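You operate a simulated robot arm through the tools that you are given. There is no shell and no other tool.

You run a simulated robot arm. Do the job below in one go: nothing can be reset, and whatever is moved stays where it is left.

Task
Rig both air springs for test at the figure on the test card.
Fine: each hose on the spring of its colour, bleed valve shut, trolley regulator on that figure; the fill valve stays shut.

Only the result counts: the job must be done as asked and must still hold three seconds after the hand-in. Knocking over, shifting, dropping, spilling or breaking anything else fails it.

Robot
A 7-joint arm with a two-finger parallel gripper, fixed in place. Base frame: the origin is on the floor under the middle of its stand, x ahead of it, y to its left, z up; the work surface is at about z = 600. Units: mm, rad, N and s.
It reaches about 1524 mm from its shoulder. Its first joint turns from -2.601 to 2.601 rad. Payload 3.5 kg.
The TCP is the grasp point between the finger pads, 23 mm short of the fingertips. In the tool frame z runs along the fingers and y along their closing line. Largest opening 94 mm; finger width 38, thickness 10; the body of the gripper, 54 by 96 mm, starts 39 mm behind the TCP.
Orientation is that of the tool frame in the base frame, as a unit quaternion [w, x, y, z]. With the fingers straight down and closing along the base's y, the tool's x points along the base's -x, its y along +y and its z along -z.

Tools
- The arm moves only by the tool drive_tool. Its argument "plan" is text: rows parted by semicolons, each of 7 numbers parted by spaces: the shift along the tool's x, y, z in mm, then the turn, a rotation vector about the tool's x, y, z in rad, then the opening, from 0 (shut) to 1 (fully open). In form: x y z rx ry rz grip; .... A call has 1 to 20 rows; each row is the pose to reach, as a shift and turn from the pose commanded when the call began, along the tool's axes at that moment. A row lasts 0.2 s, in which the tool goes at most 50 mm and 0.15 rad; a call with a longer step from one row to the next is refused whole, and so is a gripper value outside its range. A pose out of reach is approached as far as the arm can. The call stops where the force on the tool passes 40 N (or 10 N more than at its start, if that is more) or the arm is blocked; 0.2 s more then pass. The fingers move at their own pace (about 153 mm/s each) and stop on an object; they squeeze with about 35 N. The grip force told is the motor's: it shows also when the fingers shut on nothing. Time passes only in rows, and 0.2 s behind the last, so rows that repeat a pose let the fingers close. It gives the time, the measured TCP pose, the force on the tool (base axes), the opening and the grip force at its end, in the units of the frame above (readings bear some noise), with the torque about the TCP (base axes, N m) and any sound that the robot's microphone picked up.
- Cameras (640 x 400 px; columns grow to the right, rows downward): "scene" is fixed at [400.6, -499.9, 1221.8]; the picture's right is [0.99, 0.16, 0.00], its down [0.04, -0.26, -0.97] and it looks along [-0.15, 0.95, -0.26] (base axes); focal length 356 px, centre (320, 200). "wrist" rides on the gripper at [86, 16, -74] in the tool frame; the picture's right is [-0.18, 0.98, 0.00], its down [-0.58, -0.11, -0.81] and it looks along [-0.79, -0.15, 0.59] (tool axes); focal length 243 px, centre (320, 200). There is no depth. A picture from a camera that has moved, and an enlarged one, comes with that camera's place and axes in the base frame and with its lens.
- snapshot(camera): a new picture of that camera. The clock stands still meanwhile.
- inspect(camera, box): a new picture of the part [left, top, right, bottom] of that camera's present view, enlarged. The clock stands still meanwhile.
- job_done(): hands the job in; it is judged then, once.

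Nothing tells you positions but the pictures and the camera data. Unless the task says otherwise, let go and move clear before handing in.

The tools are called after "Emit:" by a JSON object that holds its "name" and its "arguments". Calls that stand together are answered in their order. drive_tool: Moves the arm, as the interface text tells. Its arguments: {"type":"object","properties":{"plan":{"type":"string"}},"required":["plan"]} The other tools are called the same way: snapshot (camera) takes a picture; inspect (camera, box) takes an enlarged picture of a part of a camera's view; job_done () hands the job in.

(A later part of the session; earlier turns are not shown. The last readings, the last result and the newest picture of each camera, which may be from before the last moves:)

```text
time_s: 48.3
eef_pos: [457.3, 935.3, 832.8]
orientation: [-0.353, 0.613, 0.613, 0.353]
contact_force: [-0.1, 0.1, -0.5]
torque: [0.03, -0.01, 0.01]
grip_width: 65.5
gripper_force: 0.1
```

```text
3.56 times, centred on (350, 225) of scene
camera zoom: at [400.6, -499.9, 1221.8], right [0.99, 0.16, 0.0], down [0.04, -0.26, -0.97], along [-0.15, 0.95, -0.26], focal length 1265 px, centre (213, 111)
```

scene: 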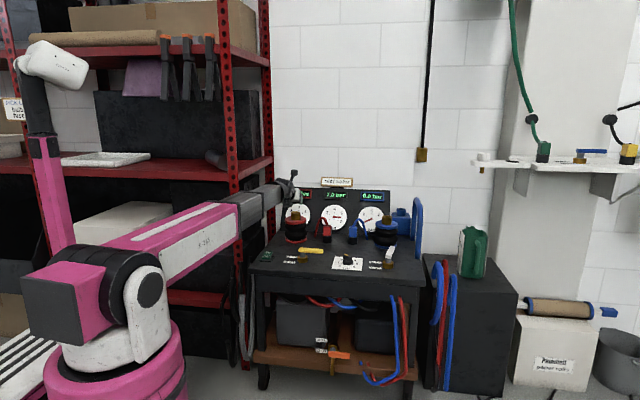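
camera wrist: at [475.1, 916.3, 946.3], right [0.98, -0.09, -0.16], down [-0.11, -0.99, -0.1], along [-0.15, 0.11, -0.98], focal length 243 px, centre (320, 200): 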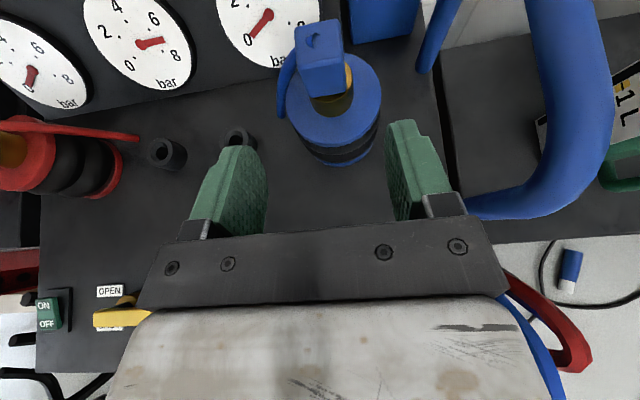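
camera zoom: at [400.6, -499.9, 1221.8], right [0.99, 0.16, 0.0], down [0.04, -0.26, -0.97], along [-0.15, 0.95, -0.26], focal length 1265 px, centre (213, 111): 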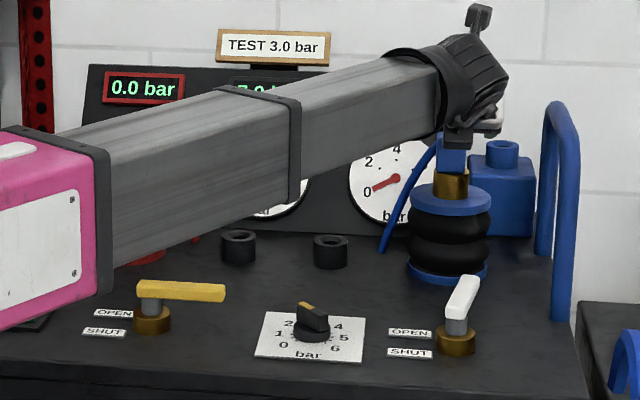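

Both hoses are now on their springs. Next I'll move back so the camera can look down on the regulator dial and read it properly.

Emit:
{"name": "drive_tool", "arguments": {"plan": "-24 -24 -30 0 0 0 0.7; -48 -48 -61 0 0 0 0.7; -72 -73 -91 0 0 0 0.7; -96 -97 -121 0 0 0 0.7; -120 -121 -152 0 0 0 0.7; -144 -145 -182 0 0 0 0.7; -144 -145 -182 0 0 0 0.7"}}

Emit:
{"name": "snapshot", "arguments": {"camera": "wrist"}}

Emit:
{"name": "inspect", "arguments": {"camera": "wrist", "box": [270, 60, 410, 200]}}

```text
time_s: 49.9
eef_pos: [311.9, 706.8, 798.7]
orientation: [-0.352, 0.614, 0.612, 0.354]
contact_force: [0.4, 0.2, -0.2]
torque: [0.0, 0.01, -0.05]
grip_width: 65.8
gripper_force: 0.1
```

```text
taken
camera wrist: at [330.6, 687.4, 912.0], right [0.98, -0.09, -0.16], down [-0.11, -0.99, -0.1], along [-0.15, 0.11, -0.98], focal length 243 px, centre (320, 200)
```

wrist: 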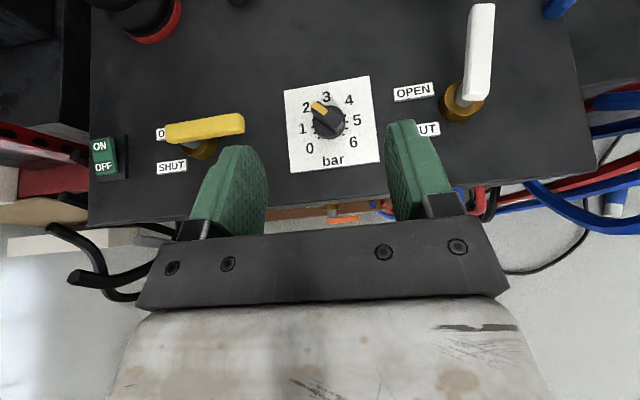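

```text
2.86 times, centred on (340, 130) of wrist
camera zoom: at [330.6, 687.4, 912.0], right [0.98, -0.09, -0.16], down [-0.11, -0.99, -0.1], along [-0.15, 0.11, -0.98], focal length 693 px, centre (263, 400)
```

zoom: 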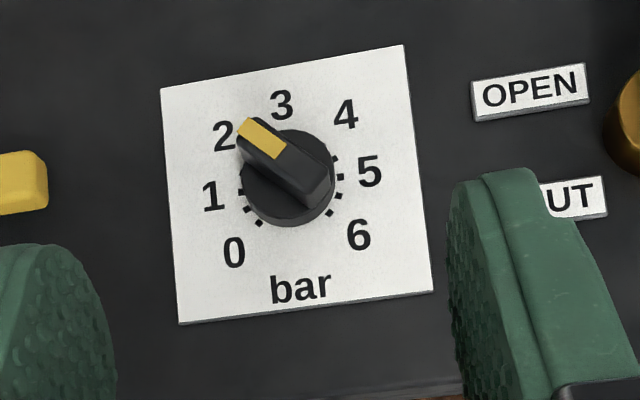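

The dial reads about 2.1, so the pointer needs roughly 40° more clockwise to reach 3.0 (45° per bar). I'll set the gripper vertical above the knob, at about (302,820).

Emit:
{"name": "drive_tool", "arguments": {"plan": "3 -1 15 0 -0.131 0 0.7; 6 -2 29 0 -0.261 0 0.7; 9 -4 44 0 -0.392 0 0.7; 12 -5 59 0 -0.523 0 0.7; 15 -6 73 0 -0.653 0 0.7; 17 -7 88 0 -0.784 0 0.7; 20 -8 103 0 -0.914 0 0.7; 23 -9.5 117 0 -1.045 0 0.7; 23 -9.5 117 0 -1.045 0 0.7"}}

Emit:
{"name": "snapshot", "arguments": {"camera": "wrist"}}

Emit:
{"name": "snapshot", "arguments": {"camera": "scene"}}

```text
time_s: 51.9
eef_pos: [304.7, 819.0, 759.7]
orientation: [0.001, 0.707, 0.707, 0.0]
contact_force: [0.4, -0.6, -0.9]
torque: [-0.01, -0.01, 0.01]
grip_width: 65.7
gripper_force: 0.0
```

```text
taken
camera wrist: at [322.1, 906.5, 835.5], right [0.98, -0.18, 0.0], down [-0.11, -0.58, 0.81], along [-0.15, -0.79, -0.59], focal length 243 px, centre (320, 200)
```

wrist: 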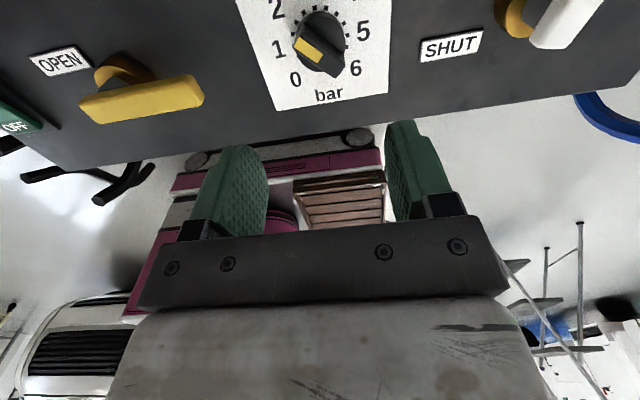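

```text
taken
```

scene: 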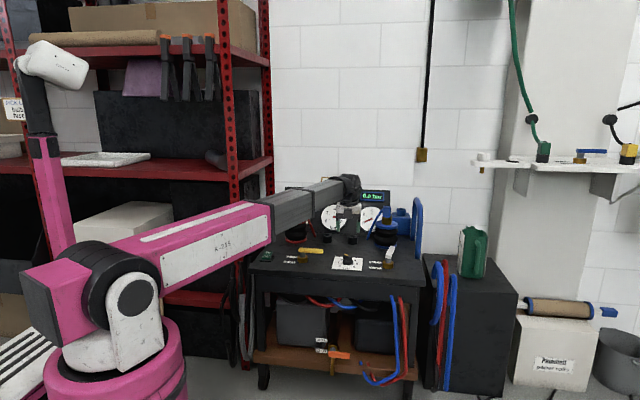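

Emit:
{"name": "inspect", "arguments": {"camera": "wrist", "box": [225, 0, 405, 120]}}

Emit:
{"name": "inspect", "arguments": {"camera": "scene", "box": [310, 180, 410, 280]}}

```text
3.33 times, centred on (315, 60) of wrist
camera zoom: at [322.1, 906.5, 835.5], right [0.98, -0.18, 0.0], down [-0.11, -0.58, 0.81], along [-0.15, -0.79, -0.59], focal length 809 px, centre (337, 667)
```

zoom: 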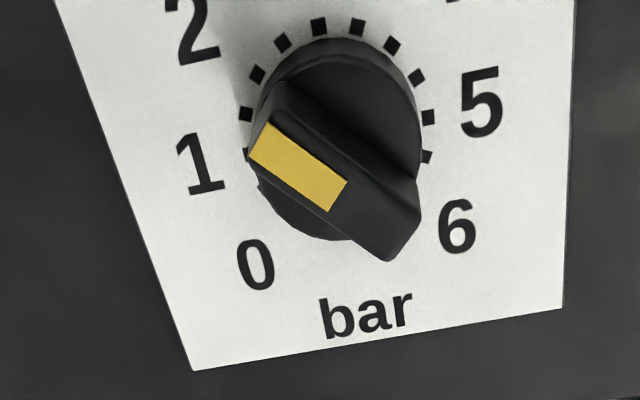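

```text
4.00 times, centred on (360, 230) of scene
camera zoom: at [400.6, -499.9, 1221.8], right [0.99, 0.16, 0.0], down [0.04, -0.26, -0.97], along [-0.15, 0.95, -0.26], focal length 1423 px, centre (160, 80)
```

zoom: 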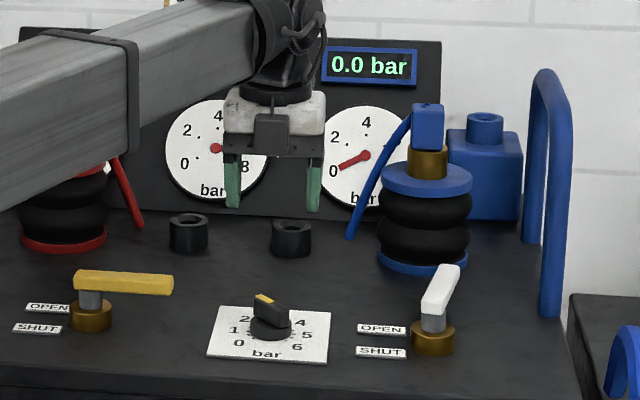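

The pointer is at −45°, which is 2.0, so it needs 45° clockwise to 3.0. The ridge centre is near (301,821) with its top at z≈631. I'll pre-turn the gripper 45° anticlockwise above the knob.

Emit:
{"name": "drive_tool", "arguments": {"plan": "0 -1 0 0 0 -0.131 0.5; 1 -1 0 0 0 -0.262 0.5; 1 -2 0 0 0 -0.393 0.5; 1 -2 0 0 0 -0.524 0.5; 2 -3 0 0 0 -0.655 0.5; 2 -3.5 0 0 0 -0.785 0.5; 2 -3.5 0 0 0 -0.785 0.5"}}

Emit:
{"name": "snapshot", "arguments": {"camera": "wrist"}}

Emit:
{"name": "inspect", "arguments": {"camera": "scene", "box": [310, 180, 410, 280]}}

```text
time_s: 53.5
eef_pos: [299.4, 821.2, 761.2]
orientation: [0.0, 0.383, 0.924, 0.0]
contact_force: [-0.2, -0.3, -0.6]
torque: [-0.02, -0.03, -0.02]
grip_width: 46.9
gripper_force: 0.0
```

```text
taken
camera wrist: at [252.2, 894.9, 836.1], right [0.82, 0.57, 0.0], down [0.33, -0.49, 0.81], along [0.46, -0.67, -0.59], focal length 243 px, centre (320, 200)
```

wrist: 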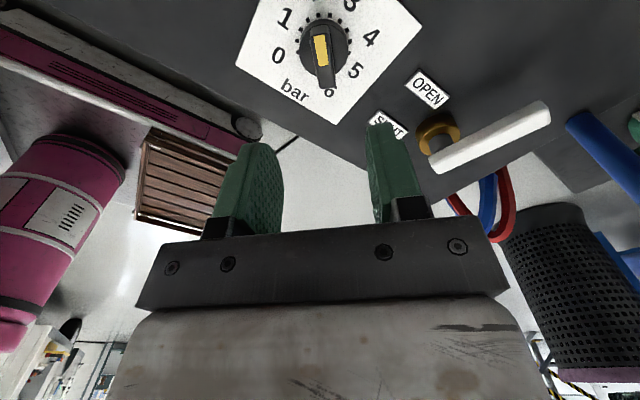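

```text
4.00 times, centred on (360, 230) of scene
camera zoom: at [400.6, -499.9, 1221.8], right [0.99, 0.16, 0.0], down [0.04, -0.26, -0.97], along [-0.15, 0.95, -0.26], focal length 1423 px, centre (160, 80)
```

zoom: 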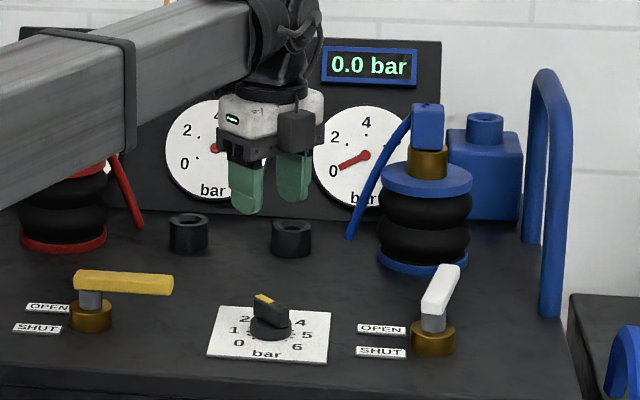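

Emit:
{"name": "inspect", "arguments": {"camera": "wrist", "box": [270, 0, 370, 110]}}

```text
3.64 times, centred on (320, 55) of wrist
camera zoom: at [252.2, 894.9, 836.1], right [0.82, 0.57, 0.0], down [0.33, -0.49, 0.81], along [0.46, -0.67, -0.59], focal length 882 px, centre (320, 727)
```

zoom: 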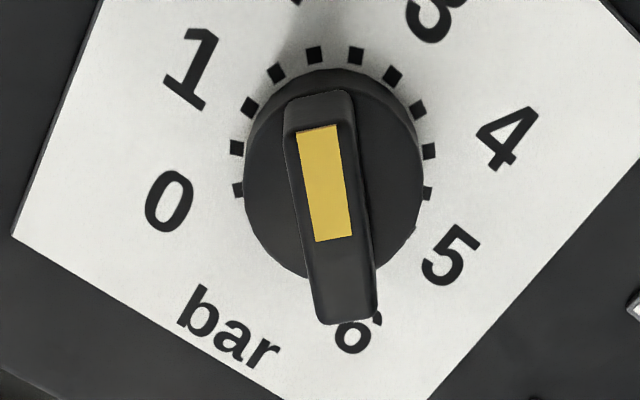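

The ridge is lined up with the fingers to within about a millimetre. Descending over the knob with the fingers open.

Emit:
{"name": "drive_tool", "arguments": {"plan": "0 1 40 0 0 0 0.5; 0 1 80 0 0 0 0.5; 0 1 105 0 0 0 0.5; 0 1 112 0 0 0 0.5; 0 1 116 0 0 0 0.5; 0 1 119 0 0 0 0.5; 0 1 119 0 0 0 0.5"}}

Emit:
{"name": "snapshot", "arguments": {"camera": "wrist"}}

Emit:
{"name": "inspect", "arguments": {"camera": "scene", "box": [310, 220, 390, 280]}}

```text
time_s: 55.1
eef_pos: [300.7, 823.3, 640.0]
orientation: [0.0, 0.383, 0.924, 0.0]
contact_force: [-0.1, 0.3, 0.4]
torque: [0.0, -0.03, 0.02]
grip_width: 46.9
gripper_force: 0.1
```

```text
taken
camera wrist: at [253.1, 895.9, 716.6], right [0.83, 0.56, 0.0], down [0.33, -0.49, 0.81], along [0.46, -0.67, -0.59], focal length 243 px, centre (320, 200)
```

wrist: 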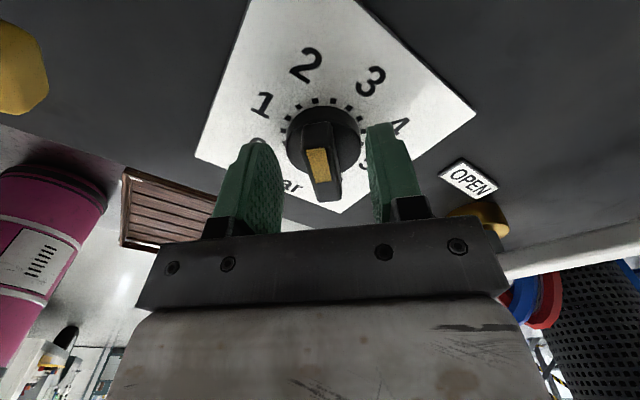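

```text
6.67 times, centred on (350, 250) of scene
camera zoom: at [400.6, -499.9, 1221.8], right [0.99, 0.16, 0.0], down [0.04, -0.26, -0.97], along [-0.15, 0.95, -0.26], focal length 2372 px, centre (120, -133)
```

zoom: 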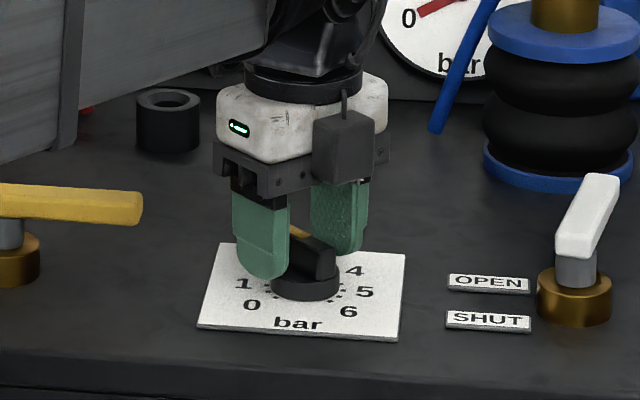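

The fingers straddle the ridge. Closing on it and checking the side force.

Emit:
{"name": "drive_tool", "arguments": {"plan": "0 0 0 0 0 0 0.3; 0 0 0 0 0 0 0.1; 0 0 0 0 0 0 0; 0 0 0 0 0 0 0; 0 0 0 0 0 0 0"}}

Emit:
{"name": "inspect", "arguments": {"camera": "wrist", "box": [250, 90, 390, 230]}}

```text
time_s: 56.3
eef_pos: [302.4, 823.4, 641.1]
orientation: [0.0, 0.383, 0.924, 0.001]
contact_force: [11.6, 12.5, 2.7]
torque: [-0.16, 0.01, 0.09]
grip_width: 14.8
gripper_force: 45.5
```

```text
2.86 times, centred on (320, 160) of wrist
camera zoom: at [253.9, 896.6, 716.6], right [0.83, 0.56, 0.0], down [0.33, -0.49, 0.81], along [0.46, -0.67, -0.59], focal length 693 px, centre (320, 314)
```

zoom: 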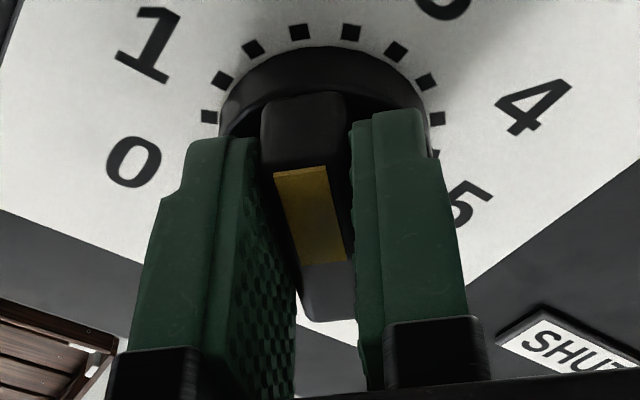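

The ridge is gripped (14.8 mm wide). The side force of about 17 N says the knob is some 3 mm further along +tool y, so I'll shift to relieve it.

Emit:
{"name": "drive_tool", "arguments": {"plan": "0 1.5 0 0 0 0 0; 0 3 0 0 0 0 0; 0 3 0 0 0 0 0"}}

```text
time_s: 57.1
eef_pos: [302.3, 822.2, 640.7]
orientation: [0.0, 0.382, 0.924, -0.001]
contact_force: [-3.0, -5.0, 0.5]
torque: [0.43, -0.24, 0.0]
grip_width: 14.7
gripper_force: 44.8
```

Nearly balanced. Now I'll twist clockwise, halfway first.

Emit:
{"name": "drive_tool", "arguments": {"plan": "0 -0.7 0 0 0 0.1 0; 0 -0.7 0 0 0 0.2 0; 0 -0.7 0 0 0 0.3 0; 0 -0.7 0 0 0 0.4 0; 0 -0.7 0 0 0 0.4 0"}}

Emit:
{"name": "inspect", "arguments": {"camera": "wrist", "box": [250, 90, 390, 230]}}

```text
time_s: 58.3
eef_pos: [303.3, 823.6, 640.4]
orientation: [0.0, 0.559, 0.829, -0.001]
contact_force: [6.2, -0.4, -4.9]
torque: [0.31, 0.3, 0.04]
grip_width: 14.8
gripper_force: 44.9
```

```text
2.86 times, centred on (320, 160) of wrist
camera zoom: at [287.6, 911.2, 716.6], right [0.98, 0.2, 0.0], down [0.12, -0.58, 0.81], along [0.16, -0.79, -0.59], focal length 693 px, centre (320, 314)
```

zoom: 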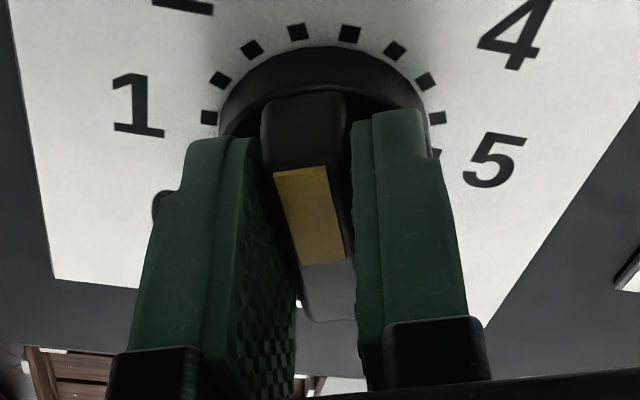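

The knob follows. I'll turn through the remaining 22°.

Emit:
{"name": "drive_tool", "arguments": {"plan": "0 0 0 0 0 0.1 0; 0 0 0 0 0 0.2 0; 0 0 0 0 0 0.3 0; 0 0 0 0 0 0.384 0; 0 0 0 0 0 0.384 0; 0 0 0 0 0 0.384 0"}}

Emit:
{"name": "inspect", "arguments": {"camera": "wrist", "box": [250, 90, 390, 230]}}

Emit:
{"name": "inspect", "arguments": {"camera": "scene", "box": [310, 220, 390, 280]}}

```text
time_s: 59.7
eef_pos: [304.4, 823.9, 639.9]
orientation: [0.002, 0.706, 0.708, 0.001]
contact_force: [35.0, 9.1, -7.1]
torque: [-0.42, 0.45, 0.14]
grip_width: 14.8
gripper_force: 44.7
```

```text
2.86 times, centred on (320, 160) of wrist
camera zoom: at [322.4, 911.7, 716.7], right [0.98, -0.18, 0.0], down [-0.11, -0.58, 0.81], along [-0.15, -0.79, -0.59], focal length 693 px, centre (320, 314)
```

zoom: 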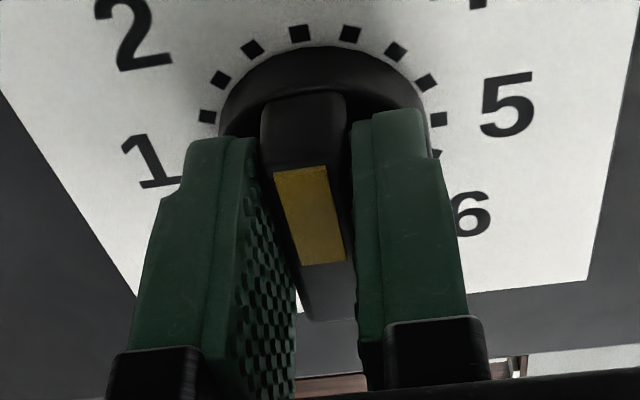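

```text
6.67 times, centred on (350, 250) of scene
camera zoom: at [400.6, -499.9, 1221.8], right [0.99, 0.16, 0.0], down [0.04, -0.26, -0.97], along [-0.15, 0.95, -0.26], focal length 2372 px, centre (120, -133)
```

zoom: 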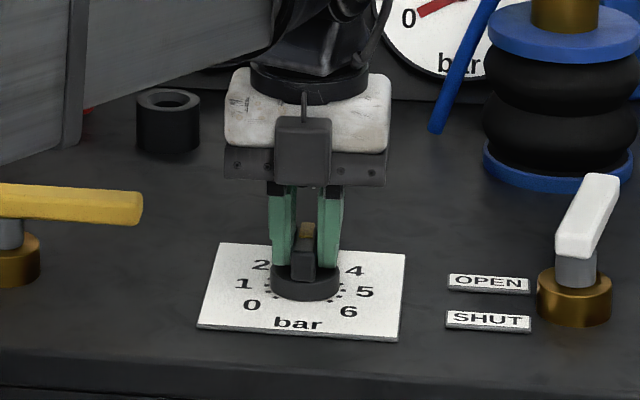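

The ridge now points straight back, at 3. A side load of 35 N built up because my turning axis was a few mm off. I'll relieve it before releasing.

Emit:
{"name": "drive_tool", "arguments": {"plan": "0 2 0 0 0 0 0; 0 4 0 0 0 0 0; 0 5.5 0 0 0 0 0; 0 5.5 0 0 0 0 0"}}

```text
time_s: 60.7
eef_pos: [305.0, 824.2, 641.5]
orientation: [-0.001, 0.707, 0.707, -0.001]
contact_force: [-14.7, 14.3, -7.9]
torque: [-0.46, -0.5, -0.07]
grip_width: 14.8
gripper_force: 45.2
```

Emit:
{"name": "drive_tool", "arguments": {"plan": "0.7 -0.8 0 0 0 0 0; 1.4 -1.6 0 0 0 0 0; 1.4 -1.6 0 0 0 0 0"}}

Emit:
{"name": "inspect", "arguments": {"camera": "scene", "box": [310, 220, 390, 280]}}

```text
time_s: 61.5
eef_pos: [304.8, 823.0, 641.6]
orientation: [0.0, 0.707, 0.708, -0.002]
contact_force: [-26.4, -2.9, -15.1]
torque: [1.29, -0.13, -0.09]
grip_width: 15.0
gripper_force: 45.1
```

```text
6.67 times, centred on (350, 250) of scene
camera zoom: at [400.6, -499.9, 1221.8], right [0.99, 0.16, 0.0], down [0.04, -0.26, -0.97], along [-0.15, 0.95, -0.26], focal length 2372 px, centre (120, -133)
```

zoom: 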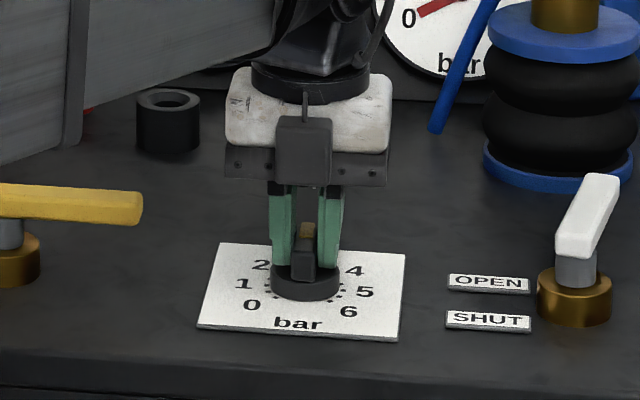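

Emit:
{"name": "drive_tool", "arguments": {"plan": "0 0 0 0 0 0 0; 0 0 0 0 0 0 0; 0 0 0 0 0 0 0"}}

```text
time_s: 62.4
eef_pos: [305.4, 823.9, 640.9]
orientation: [-0.002, 0.707, 0.708, -0.003]
contact_force: [-10.9, 2.2, -1.6]
torque: [-0.18, -0.65, -0.03]
grip_width: 14.9
gripper_force: 44.7
stopped in row 3: the force on the tool passed its limit at 41 N (the readings are from after the stop); the commanded pose is now the measured one
```

The force was chattering a little, but the pose has now been reset to the measured one. I'll release the knob and rise.

Emit:
{"name": "drive_tool", "arguments": {"plan": "0 0 0 0 0 0 0.3; 0 0 0 0 0 0 0.5; 0 0 0 0 0 0 0.5; 0 0 -30 0 0 0 0.5; 0 0 -70 0 0 0 0.5; 0 0 -110 0 0 0 0.5; 0 0 -110 0 0 0 0.5"}}

Emit:
{"name": "snapshot", "arguments": {"camera": "wrist"}}

Emit:
{"name": "inspect", "arguments": {"camera": "wrist", "box": [225, 0, 405, 120]}}

Emit:
{"name": "inspect", "arguments": {"camera": "scene", "box": [320, 225, 380, 280]}}

```text
time_s: 64.0
eef_pos: [306.3, 824.8, 751.1]
orientation: [-0.001, 0.706, 0.708, -0.002]
contact_force: [0.5, -0.8, 0.2]
torque: [-0.01, 0.05, 0.0]
grip_width: 47.4
gripper_force: 0.0
```

```text
taken
camera wrist: at [322.9, 913.0, 826.5], right [0.98, -0.18, 0.0], down [-0.11, -0.58, 0.81], along [-0.15, -0.79, -0.59], focal length 243 px, centre (320, 200)
```

wrist: 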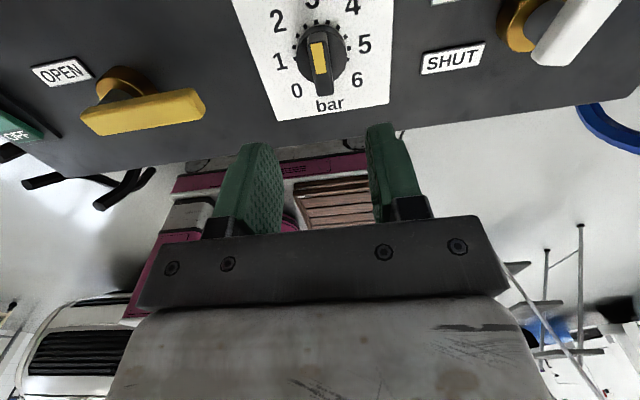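

```text
3.33 times, centred on (315, 60) of wrist
camera zoom: at [322.9, 913.0, 826.5], right [0.98, -0.18, 0.0], down [-0.11, -0.58, 0.81], along [-0.15, -0.79, -0.59], focal length 809 px, centre (337, 667)
```

zoom: 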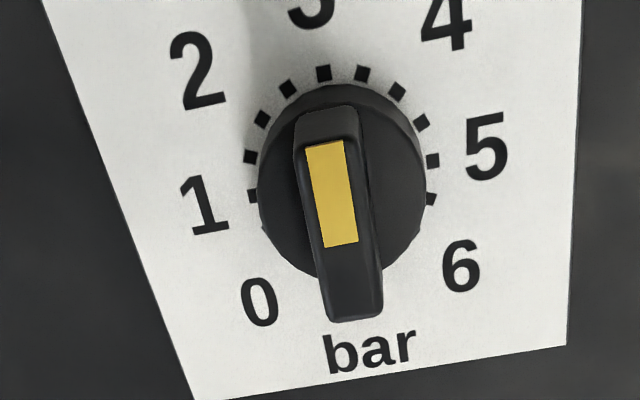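

```text
7.27 times, centred on (350, 252) of scene
camera zoom: at [400.6, -499.9, 1221.8], right [0.99, 0.16, 0.0], down [0.04, -0.26, -0.97], along [-0.15, 0.95, -0.26], focal length 2587 px, centre (102, -182)
```

zoom: 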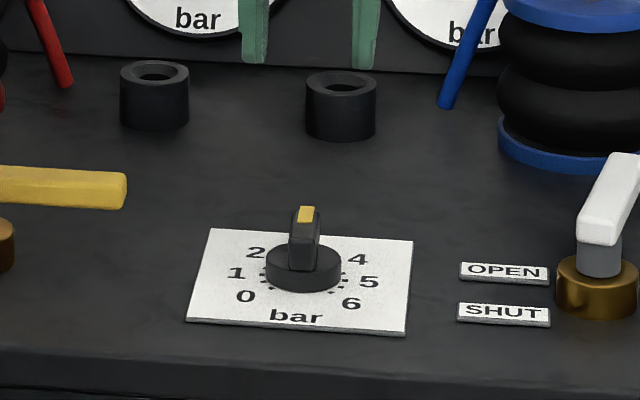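

The pointer now sits at 3.0 within about 1°. Next is the white valve: its lever points back to the OPEN position, while the yellow, orange and wall levers all lie crosswise (shut). That makes white the open bleed valve. I'll move over it to measure the lever.

Emit:
{"name": "drive_tool", "arguments": {"plan": "9 39 0 0 0 0 0.7; 18 78 0 0 0 0 0.7; 27 117 0 0 0 0 0.7; 35 156 0 0 0 0 0.7; 35 156 0 0 0 0 0.7"}}

Emit:
{"name": "snapshot", "arguments": {"camera": "wrist"}}

Emit:
{"name": "inspect", "arguments": {"camera": "wrist", "box": [240, 0, 420, 120]}}

Emit:
{"name": "inspect", "arguments": {"camera": "scene", "box": [350, 220, 420, 275]}}

```text
time_s: 65.2
eef_pos: [461.8, 860.1, 751.8]
orientation: [-0.001, 0.707, 0.707, -0.002]
contact_force: [-1.6, 0.0, -0.4]
torque: [0.01, 0.0, -0.01]
grip_width: 65.7
gripper_force: 0.1
```

```text
taken
camera wrist: at [478.5, 947.5, 826.3], right [0.98, -0.18, 0.0], down [-0.11, -0.58, 0.81], along [-0.15, -0.79, -0.59], focal length 243 px, centre (320, 200)
```

wrist: 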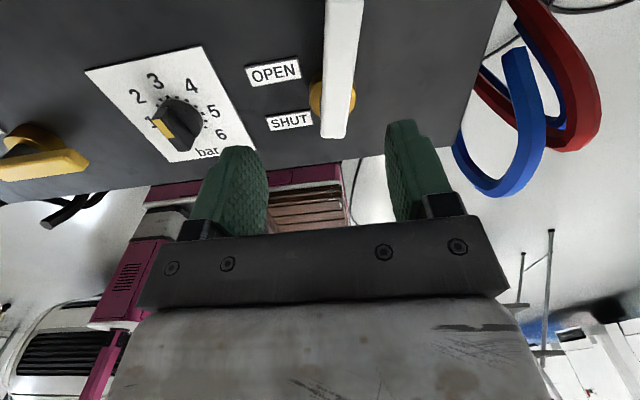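

```text
3.33 times, centred on (330, 60) of wrist
camera zoom: at [478.5, 947.5, 826.3], right [0.98, -0.18, 0.0], down [-0.11, -0.58, 0.81], along [-0.15, -0.79, -0.59], focal length 809 px, centre (287, 667)
```

zoom: 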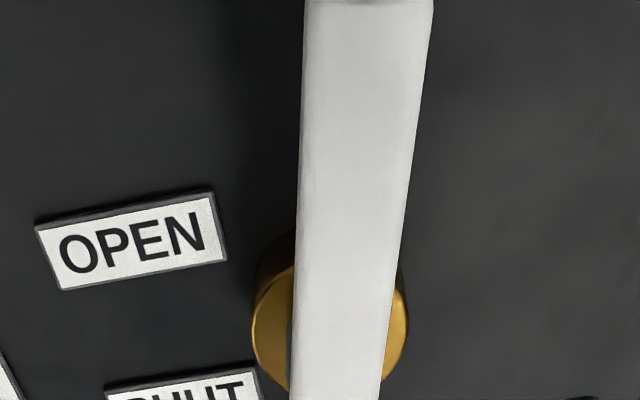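

```text
7.27 times, centred on (385, 248) of scene
camera zoom: at [400.6, -499.9, 1221.8], right [0.99, 0.16, 0.0], down [0.04, -0.26, -0.97], along [-0.15, 0.95, -0.26], focal length 2587 px, centre (-153, -146)
```

zoom: 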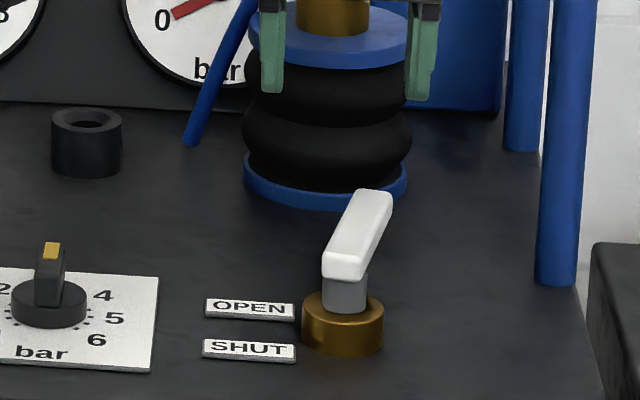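

The white lever runs from about (461,806) to (483,903), so it is turned about 77° from crosswise. The yellow one lies exactly crosswise. I'll turn the tool so the camera trails behind, close the fingers, and use them as a peg to push the white lever clockwise to SHUT.

Emit:
{"name": "drive_tool", "arguments": {"plan": "2 -3 0 0 0 -0.143 0.3; 4 -6 0 0 0 -0.286 0; 6 -9 0 0 0 -0.429 0; 8 -12 0 0 0 -0.572 0; 10 -15 0 0 0 -0.715 0; 12 -18 0 0 0 -0.858 0; 14 -21 0 0 0 -1.0 0; 16 -24 0 0 0 -1.143 0; 18 -27 0 0 0 -1.286 0; 21 -30 0 0 0 -1.43 0; 23 -31 0 0 0 -1.571 0; 23 -31 0 0 0 -1.571 0"}}

Emit:
{"name": "snapshot", "arguments": {"camera": "wrist"}}

Emit:
{"name": "inspect", "arguments": {"camera": "wrist", "box": [220, 0, 460, 150]}}

Emit:
{"name": "inspect", "arguments": {"camera": "scene", "box": [330, 190, 430, 270]}}

```text
time_s: 67.8
eef_pos: [430.4, 882.3, 750.8]
orientation: [-0.002, -0.001, 1.0, -0.001]
contact_force: [-0.4, -0.5, -0.1]
torque: [0.0, 0.02, 0.02]
grip_width: 0.0
gripper_force: 35.1
```

```text
taken
camera wrist: at [345.9, 899.4, 826.5], right [0.18, 0.98, 0.0], down [0.58, -0.11, 0.8], along [0.79, -0.15, -0.59], focal length 243 px, centre (320, 200)
```

wrist: 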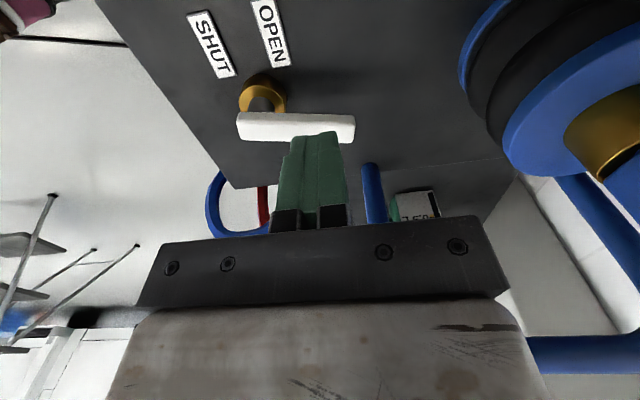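

```text
2.67 times, centred on (340, 75) of wrist
camera zoom: at [345.9, 899.4, 826.5], right [0.18, 0.98, 0.0], down [0.58, -0.11, 0.8], along [0.79, -0.15, -0.59], focal length 647 px, centre (267, 533)
```

zoom: 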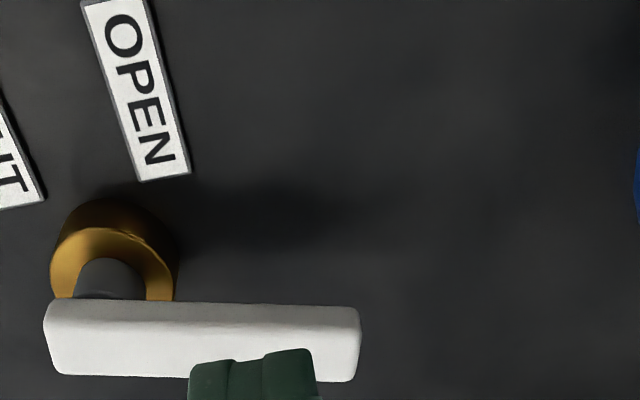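

```text
5.00 times, centred on (380, 230) of scene
camera zoom: at [400.6, -499.9, 1221.8], right [0.99, 0.16, 0.0], down [0.04, -0.26, -0.97], along [-0.15, 0.95, -0.26], focal length 1779 px, centre (20, 50)
```

zoom: 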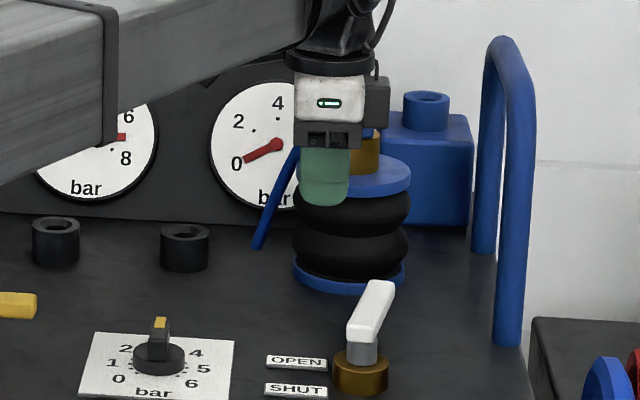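

The closed fingers are on the −x side of the white lever. I'll lower beside it and push through the first part of the arc.

Emit:
{"name": "drive_tool", "arguments": {"plan": "0 0 40 0 0 0 0; 0 0 75 0 0 0 0; 0 0 91 0 0 0 0; -9 -2 91 0 0 0 0; -17.5 -3 91 0 0 0 0; -26 -2 91 0 0 0 0; -35.3 -0.2 91 0 0 0 0; -44 -1.5 91 0 0 0 0; -52.4 -3.1 91 0 0 0 0; -52.4 -3.1 91 0 0 0 0"}}

Emit:
{"name": "snapshot", "arguments": {"camera": "wrist"}}

Emit:
{"name": "inspect", "arguments": {"camera": "scene", "box": [330, 190, 430, 270]}}

```text
time_s: 70.0
eef_pos: [483.1, 878.2, 659.7]
orientation: [-0.002, -0.001, 1.0, -0.001]
contact_force: [-1.0, 0.5, -0.4]
torque: [0.0, 0.02, -0.01]
grip_width: 0.0
gripper_force: 35.4
```

```text
taken
camera wrist: at [397.9, 896.2, 735.7], right [0.18, 0.98, 0.0], down [0.58, -0.11, 0.8], along [0.79, -0.15, -0.59], focal length 243 px, centre (320, 200)
```

wrist: 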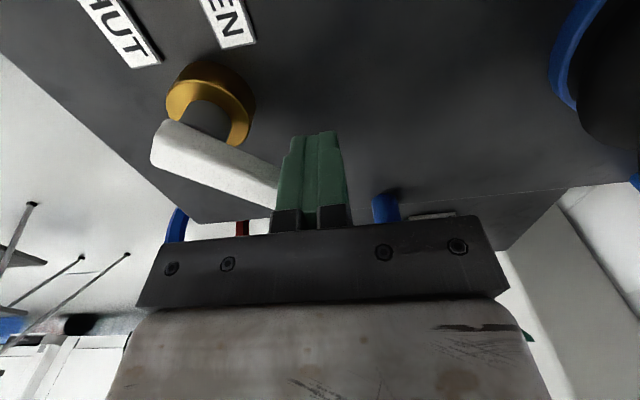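

```text
5.00 times, centred on (380, 230) of scene
camera zoom: at [400.6, -499.9, 1221.8], right [0.99, 0.16, 0.0], down [0.04, -0.26, -0.97], along [-0.15, 0.95, -0.26], focal length 1779 px, centre (20, 50)
```

zoom: 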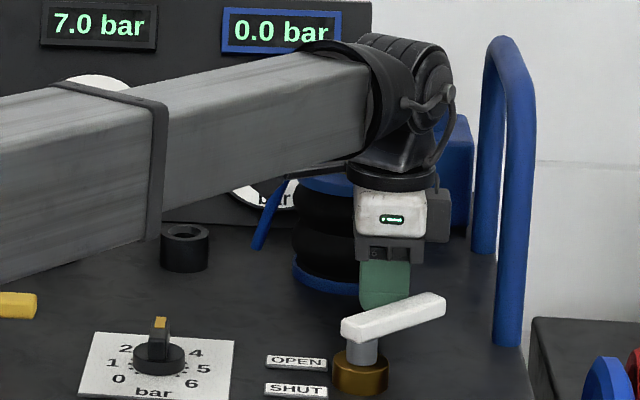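

The lever moves easily. Continuing along the arc towards crosswise.

Emit:
{"name": "drive_tool", "arguments": {"plan": "-8 -4 0 0 0 0 0; -16.2 -8.6 0 0 0 0 0; -23 -15 0 0 0 0 0; -29.4 -22.5 0 0 0 0 0; -33 -28.5 0 0 0 0 0; -35.6 -34.2 0 0 0 0 0; -36.5 -37 0 0 0 0 0; -36.5 -37 0 0 0 0 0"}}

Emit:
{"name": "snapshot", "arguments": {"camera": "wrist"}}

Emit:
{"name": "inspect", "arguments": {"camera": "scene", "box": [330, 190, 430, 270]}}

```text
time_s: 71.8
eef_pos: [520.5, 841.6, 659.8]
orientation: [-0.002, -0.001, 1.0, 0.0]
contact_force: [0.7, -0.6, 0.5]
torque: [-0.01, 0.0, -0.03]
grip_width: 0.0
gripper_force: 34.4
```

```text
taken
camera wrist: at [434.9, 859.2, 735.6], right [0.18, 0.98, 0.0], down [0.58, -0.11, 0.8], along [0.79, -0.15, -0.59], focal length 243 px, centre (320, 200)
```

wrist: 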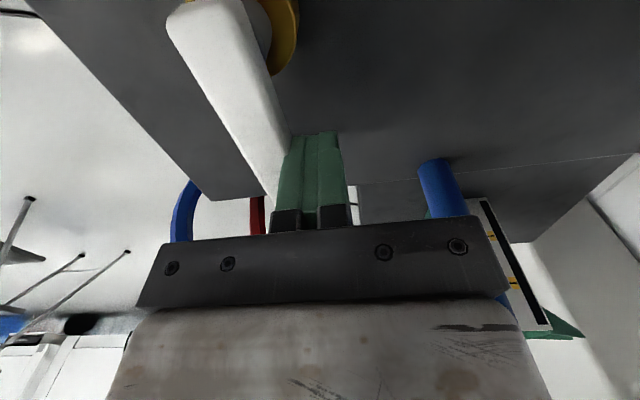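

```text
5.00 times, centred on (380, 230) of scene
camera zoom: at [400.6, -499.9, 1221.8], right [0.99, 0.16, 0.0], down [0.04, -0.26, -0.97], along [-0.15, 0.95, -0.26], focal length 1779 px, centre (20, 50)
```

zoom: 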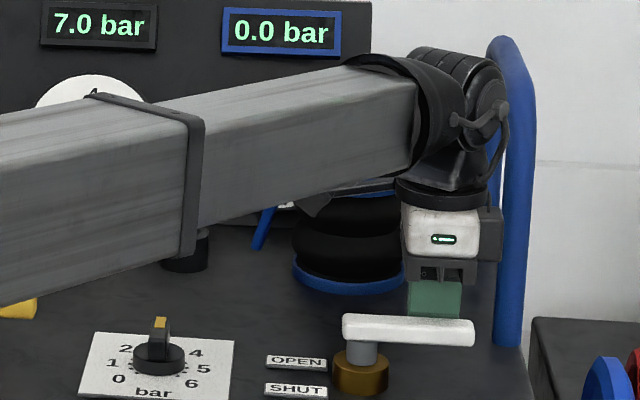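

The lever is now nearly crosswise. I'll nudge a little more to feel for the stop.

Emit:
{"name": "drive_tool", "arguments": {"plan": "-0.3 -1 0 0 0 0 0; -0.5 -2 0 0 0 0 0; -0.5 -2 0 0 0 0 0"}}

Emit:
{"name": "inspect", "arguments": {"camera": "scene", "box": [270, 230, 420, 280]}}

```text
time_s: 72.6
eef_pos: [521.0, 839.6, 660.4]
orientation: [-0.002, 0.0, 1.0, -0.001]
contact_force: [0.4, 2.3, 0.0]
torque: [0.08, 0.03, -0.03]
grip_width: 0.0
gripper_force: 35.3
```

```text
4.27 times, centred on (345, 255) of scene
camera zoom: at [400.6, -499.9, 1221.8], right [0.99, 0.16, 0.0], down [0.04, -0.26, -0.97], along [-0.15, 0.95, -0.26], focal length 1518 px, centre (213, -35)
```

zoom: 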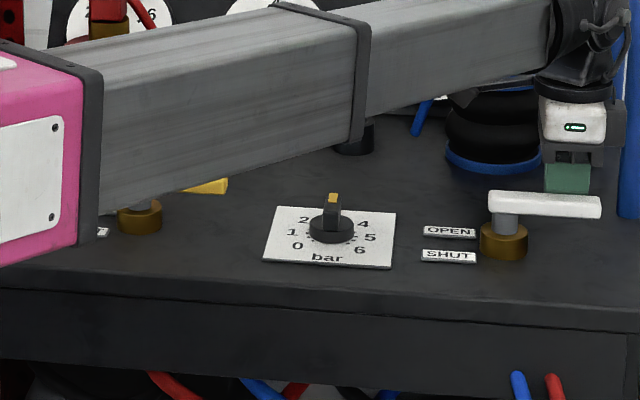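

Emit:
{"name": "drive_tool", "arguments": {"plan": "0 -1 0 0 0 0 0; 0 -2 0 0 0 0 0; 0 -2 0 0 0 0 0"}}

Emit:
{"name": "inspect", "arguments": {"camera": "wrist", "box": [130, 0, 330, 200]}}

```text
time_s: 73.4
eef_pos: [520.0, 841.5, 658.8]
orientation: [-0.002, -0.001, 1.0, 0.0]
contact_force: [2.4, 21.3, 4.4]
torque: [0.2, 0.08, -0.37]
grip_width: 0.0
gripper_force: 34.7
```

```text
2.00 times, centred on (230, 100) of wrist
camera zoom: at [435.1, 857.0, 735.6], right [0.18, 0.98, 0.0], down [0.58, -0.11, 0.8], along [0.79, -0.15, -0.59], focal length 485 px, centre (500, 400)
```

zoom: 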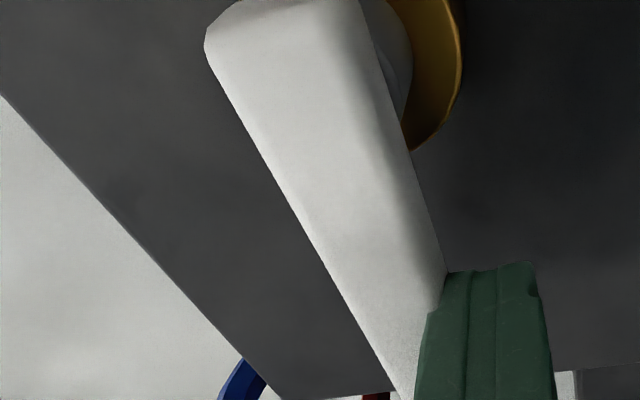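

A firm stop came at 21 N, so the white lever is against its SHUT stop. I'll back off from it, rise, and check everything.

Emit:
{"name": "drive_tool", "arguments": {"plan": "0 4 0 0 0 0 0; 0 14 0 0 0 0 0; 0 24 0 0 0 0 0; 0 24 -40 0 0 0 0; 0 24 -80 0 0 0 0; 10 24 -120 0 0 0 0; 50 10 -150 0 0 0 0; 90 -10 -180 0 0 0 0; 130 -40 -200 0 0 0 0; 170 -70 -220 0 0 0 0; 170 -70 -220 0 0 0 0"}}

Emit:
{"name": "snapshot", "arguments": {"camera": "scene"}}

Emit:
{"name": "snapshot", "arguments": {"camera": "wrist"}}

Emit:
{"name": "inspect", "arguments": {"camera": "scene", "box": [240, 170, 440, 295]}}

```text
refused: row 7 steps farther than a row can; nothing moved
```

```text
taken
```

scene: 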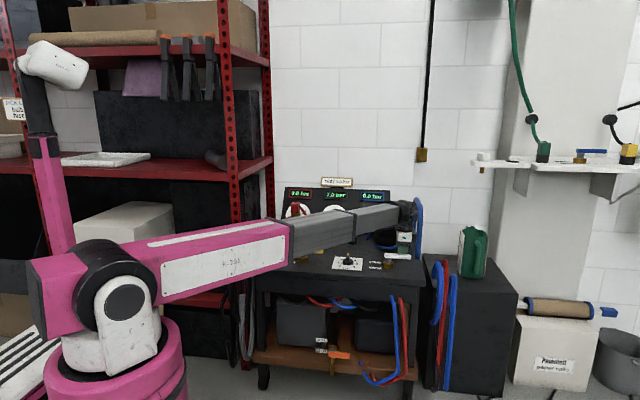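

```text
taken
camera wrist: at [435.1, 857.0, 735.6], right [0.18, 0.98, 0.0], down [0.58, -0.11, 0.8], along [0.79, -0.15, -0.59], focal length 243 px, centre (320, 200)
```

wrist: 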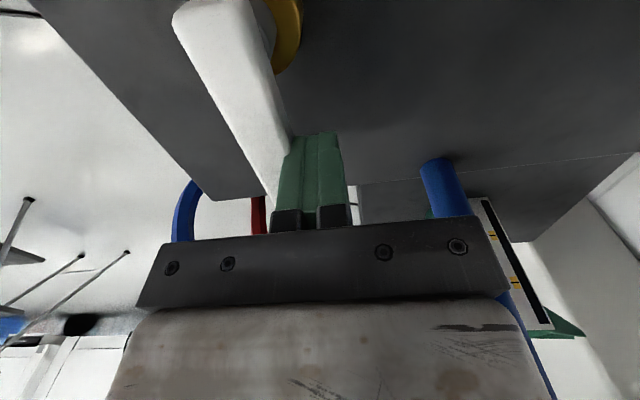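

```text
3.20 times, centred on (340, 232) of scene
camera zoom: at [400.6, -499.9, 1221.8], right [0.99, 0.16, 0.0], down [0.04, -0.26, -0.97], along [-0.15, 0.95, -0.26], focal length 1138 px, centre (256, 96)
```

zoom: 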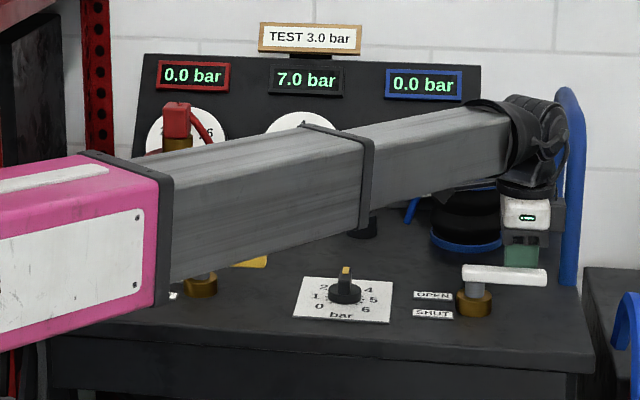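

One step was too long, so nothing moved. I'll retry with smaller steps, off the lever first and then straight up.

Emit:
{"name": "drive_tool", "arguments": {"plan": "0 4 0 0 0 0 0; 0 14 0 0 0 0 0; 0 24 0 0 0 0 0; 0 24 -40 0 0 0 0; 0 24 -80 0 0 0 0; 0 24 -120 0 0 0 0; 0 24 -160 0 0 0 0; 0 24 -200 0 0 0 0; 35 5 -225 0 0 0 0; 70 -15 -240 0 0 0 0; 105 -40 -250 0 0 0 0; 140 -70 -260 0 0 0 0; 140 -70 -260 0 0 0 0"}}

Emit:
{"name": "snapshot", "arguments": {"camera": "wrist"}}

Emit:
{"name": "snapshot", "arguments": {"camera": "scene"}}

Emit:
{"name": "inspect", "arguments": {"camera": "scene", "box": [240, 170, 440, 295]}}

```text
time_s: 76.2
eef_pos: [381.4, 768.7, 921.2]
orientation: [-0.002, -0.002, 1.0, -0.001]
contact_force: [0.2, 0.1, -0.2]
torque: [0.0, 0.0, 0.0]
grip_width: 0.2
gripper_force: 35.4
```

```text
taken
camera wrist: at [295.0, 785.1, 996.9], right [0.18, 0.98, 0.0], down [0.58, -0.11, 0.8], along [0.79, -0.15, -0.59], focal length 243 px, centre (320, 200)
```

wrist: 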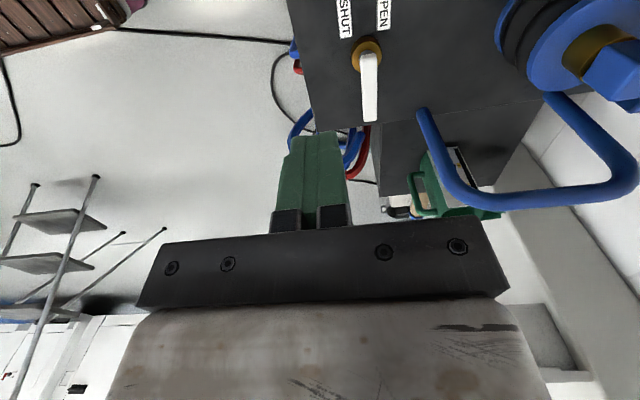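

```text
taken
```

scene: 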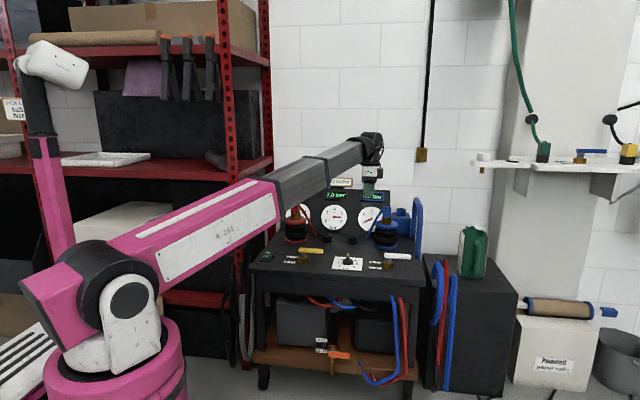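

```text
3.20 times, centred on (340, 232) of scene
camera zoom: at [400.6, -499.9, 1221.8], right [0.99, 0.16, 0.0], down [0.04, -0.26, -0.97], along [-0.15, 0.95, -0.26], focal length 1138 px, centre (256, 96)
```

zoom: 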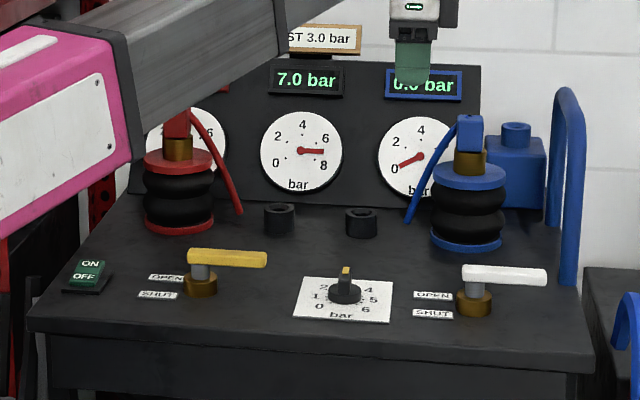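

All levers now lie crosswise, the pointer is at 3, and both hoses are on. A last close look at the plugs, dial and valves.

Emit:
{"name": "inspect", "arguments": {"camera": "scene", "box": [275, 195, 325, 250]}}

Emit:
{"name": "inspect", "arguments": {"camera": "scene", "box": [360, 195, 420, 280]}}

Emit:
{"name": "inspect", "arguments": {"camera": "scene", "box": [275, 235, 415, 280]}}

Emit:
{"name": "inspect", "arguments": {"camera": "wrist", "box": [330, 0, 430, 130]}}

```text
7.27 times, centred on (300, 222) of scene
camera zoom: at [400.6, -499.9, 1221.8], right [0.99, 0.16, 0.0], down [0.04, -0.26, -0.97], along [-0.15, 0.95, -0.26], focal length 2587 px, centre (466, 36)
```

zoom: 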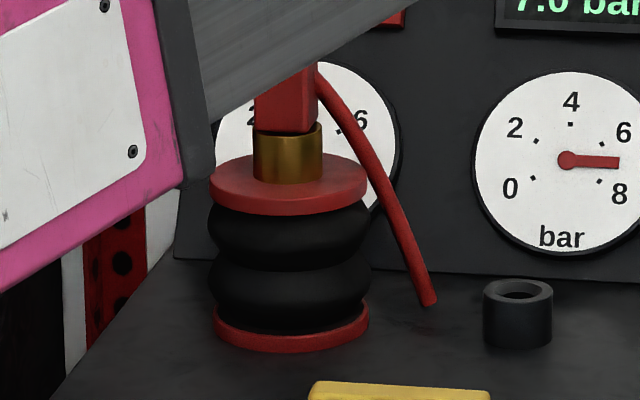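

```text
4.71 times, centred on (390, 238) of scene
camera zoom: at [400.6, -499.9, 1221.8], right [0.99, 0.16, 0.0], down [0.04, -0.26, -0.97], along [-0.15, 0.95, -0.26], focal length 1674 px, centre (-9, 24)
```

zoom: 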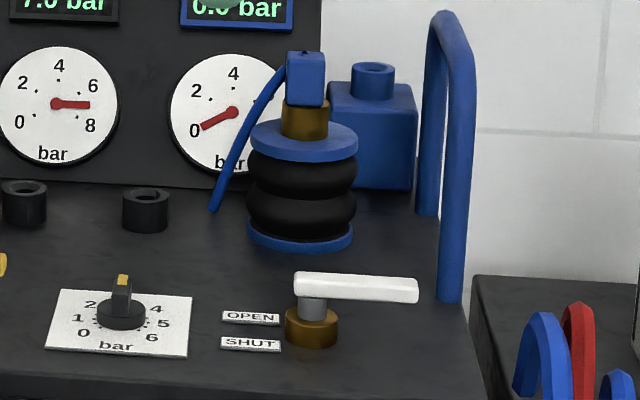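

```text
4.57 times, centred on (345, 258) of scene
camera zoom: at [400.6, -499.9, 1221.8], right [0.99, 0.16, 0.0], down [0.04, -0.26, -0.97], along [-0.15, 0.95, -0.26], focal length 1626 px, centre (206, -63)
```

zoom: 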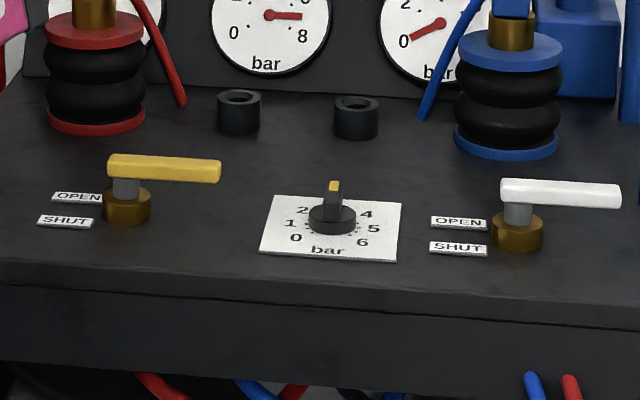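

```text
3.08 times, centred on (380, 65) of wrist
camera zoom: at [295.0, 785.1, 996.9], right [0.18, 0.98, 0.0], down [0.58, -0.11, 0.8], along [0.79, -0.15, -0.59], focal length 746 px, centre (135, 615)
```

zoom: 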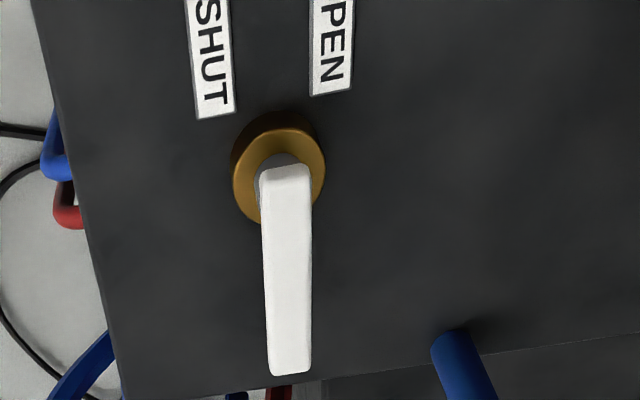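

Emit:
{"name": "inspect", "arguments": {"camera": "scene", "box": [375, 203, 400, 225]}}

Emit:
{"name": "inspect", "arguments": {"camera": "scene", "box": [283, 200, 308, 222]}}

```text
16.00 times, centred on (388, 214) of scene
camera zoom: at [400.6, -499.9, 1221.8], right [0.99, 0.16, 0.0], down [0.04, -0.26, -0.97], along [-0.15, 0.95, -0.26], focal length 5692 px, centre (-760, -24)
```

zoom: 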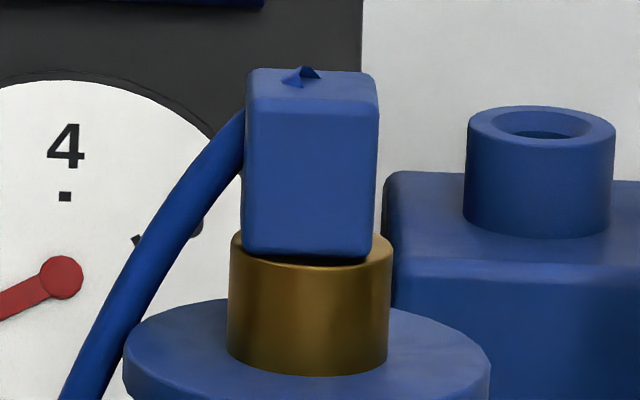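

```text
16.00 times, centred on (296, 211) of scene
camera zoom: at [400.6, -499.9, 1221.8], right [0.99, 0.16, 0.0], down [0.04, -0.26, -0.97], along [-0.15, 0.95, -0.26], focal length 5692 px, centre (712, 24)
```

zoom: 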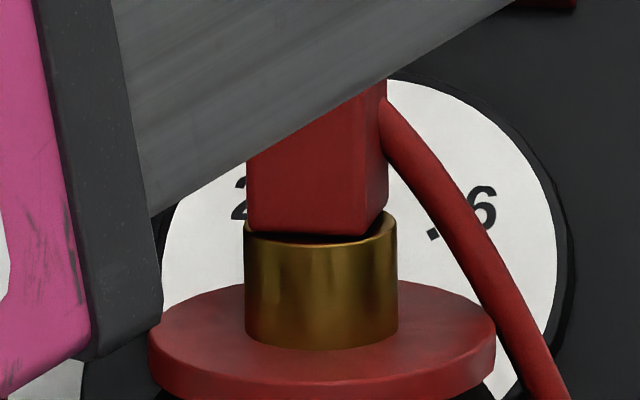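

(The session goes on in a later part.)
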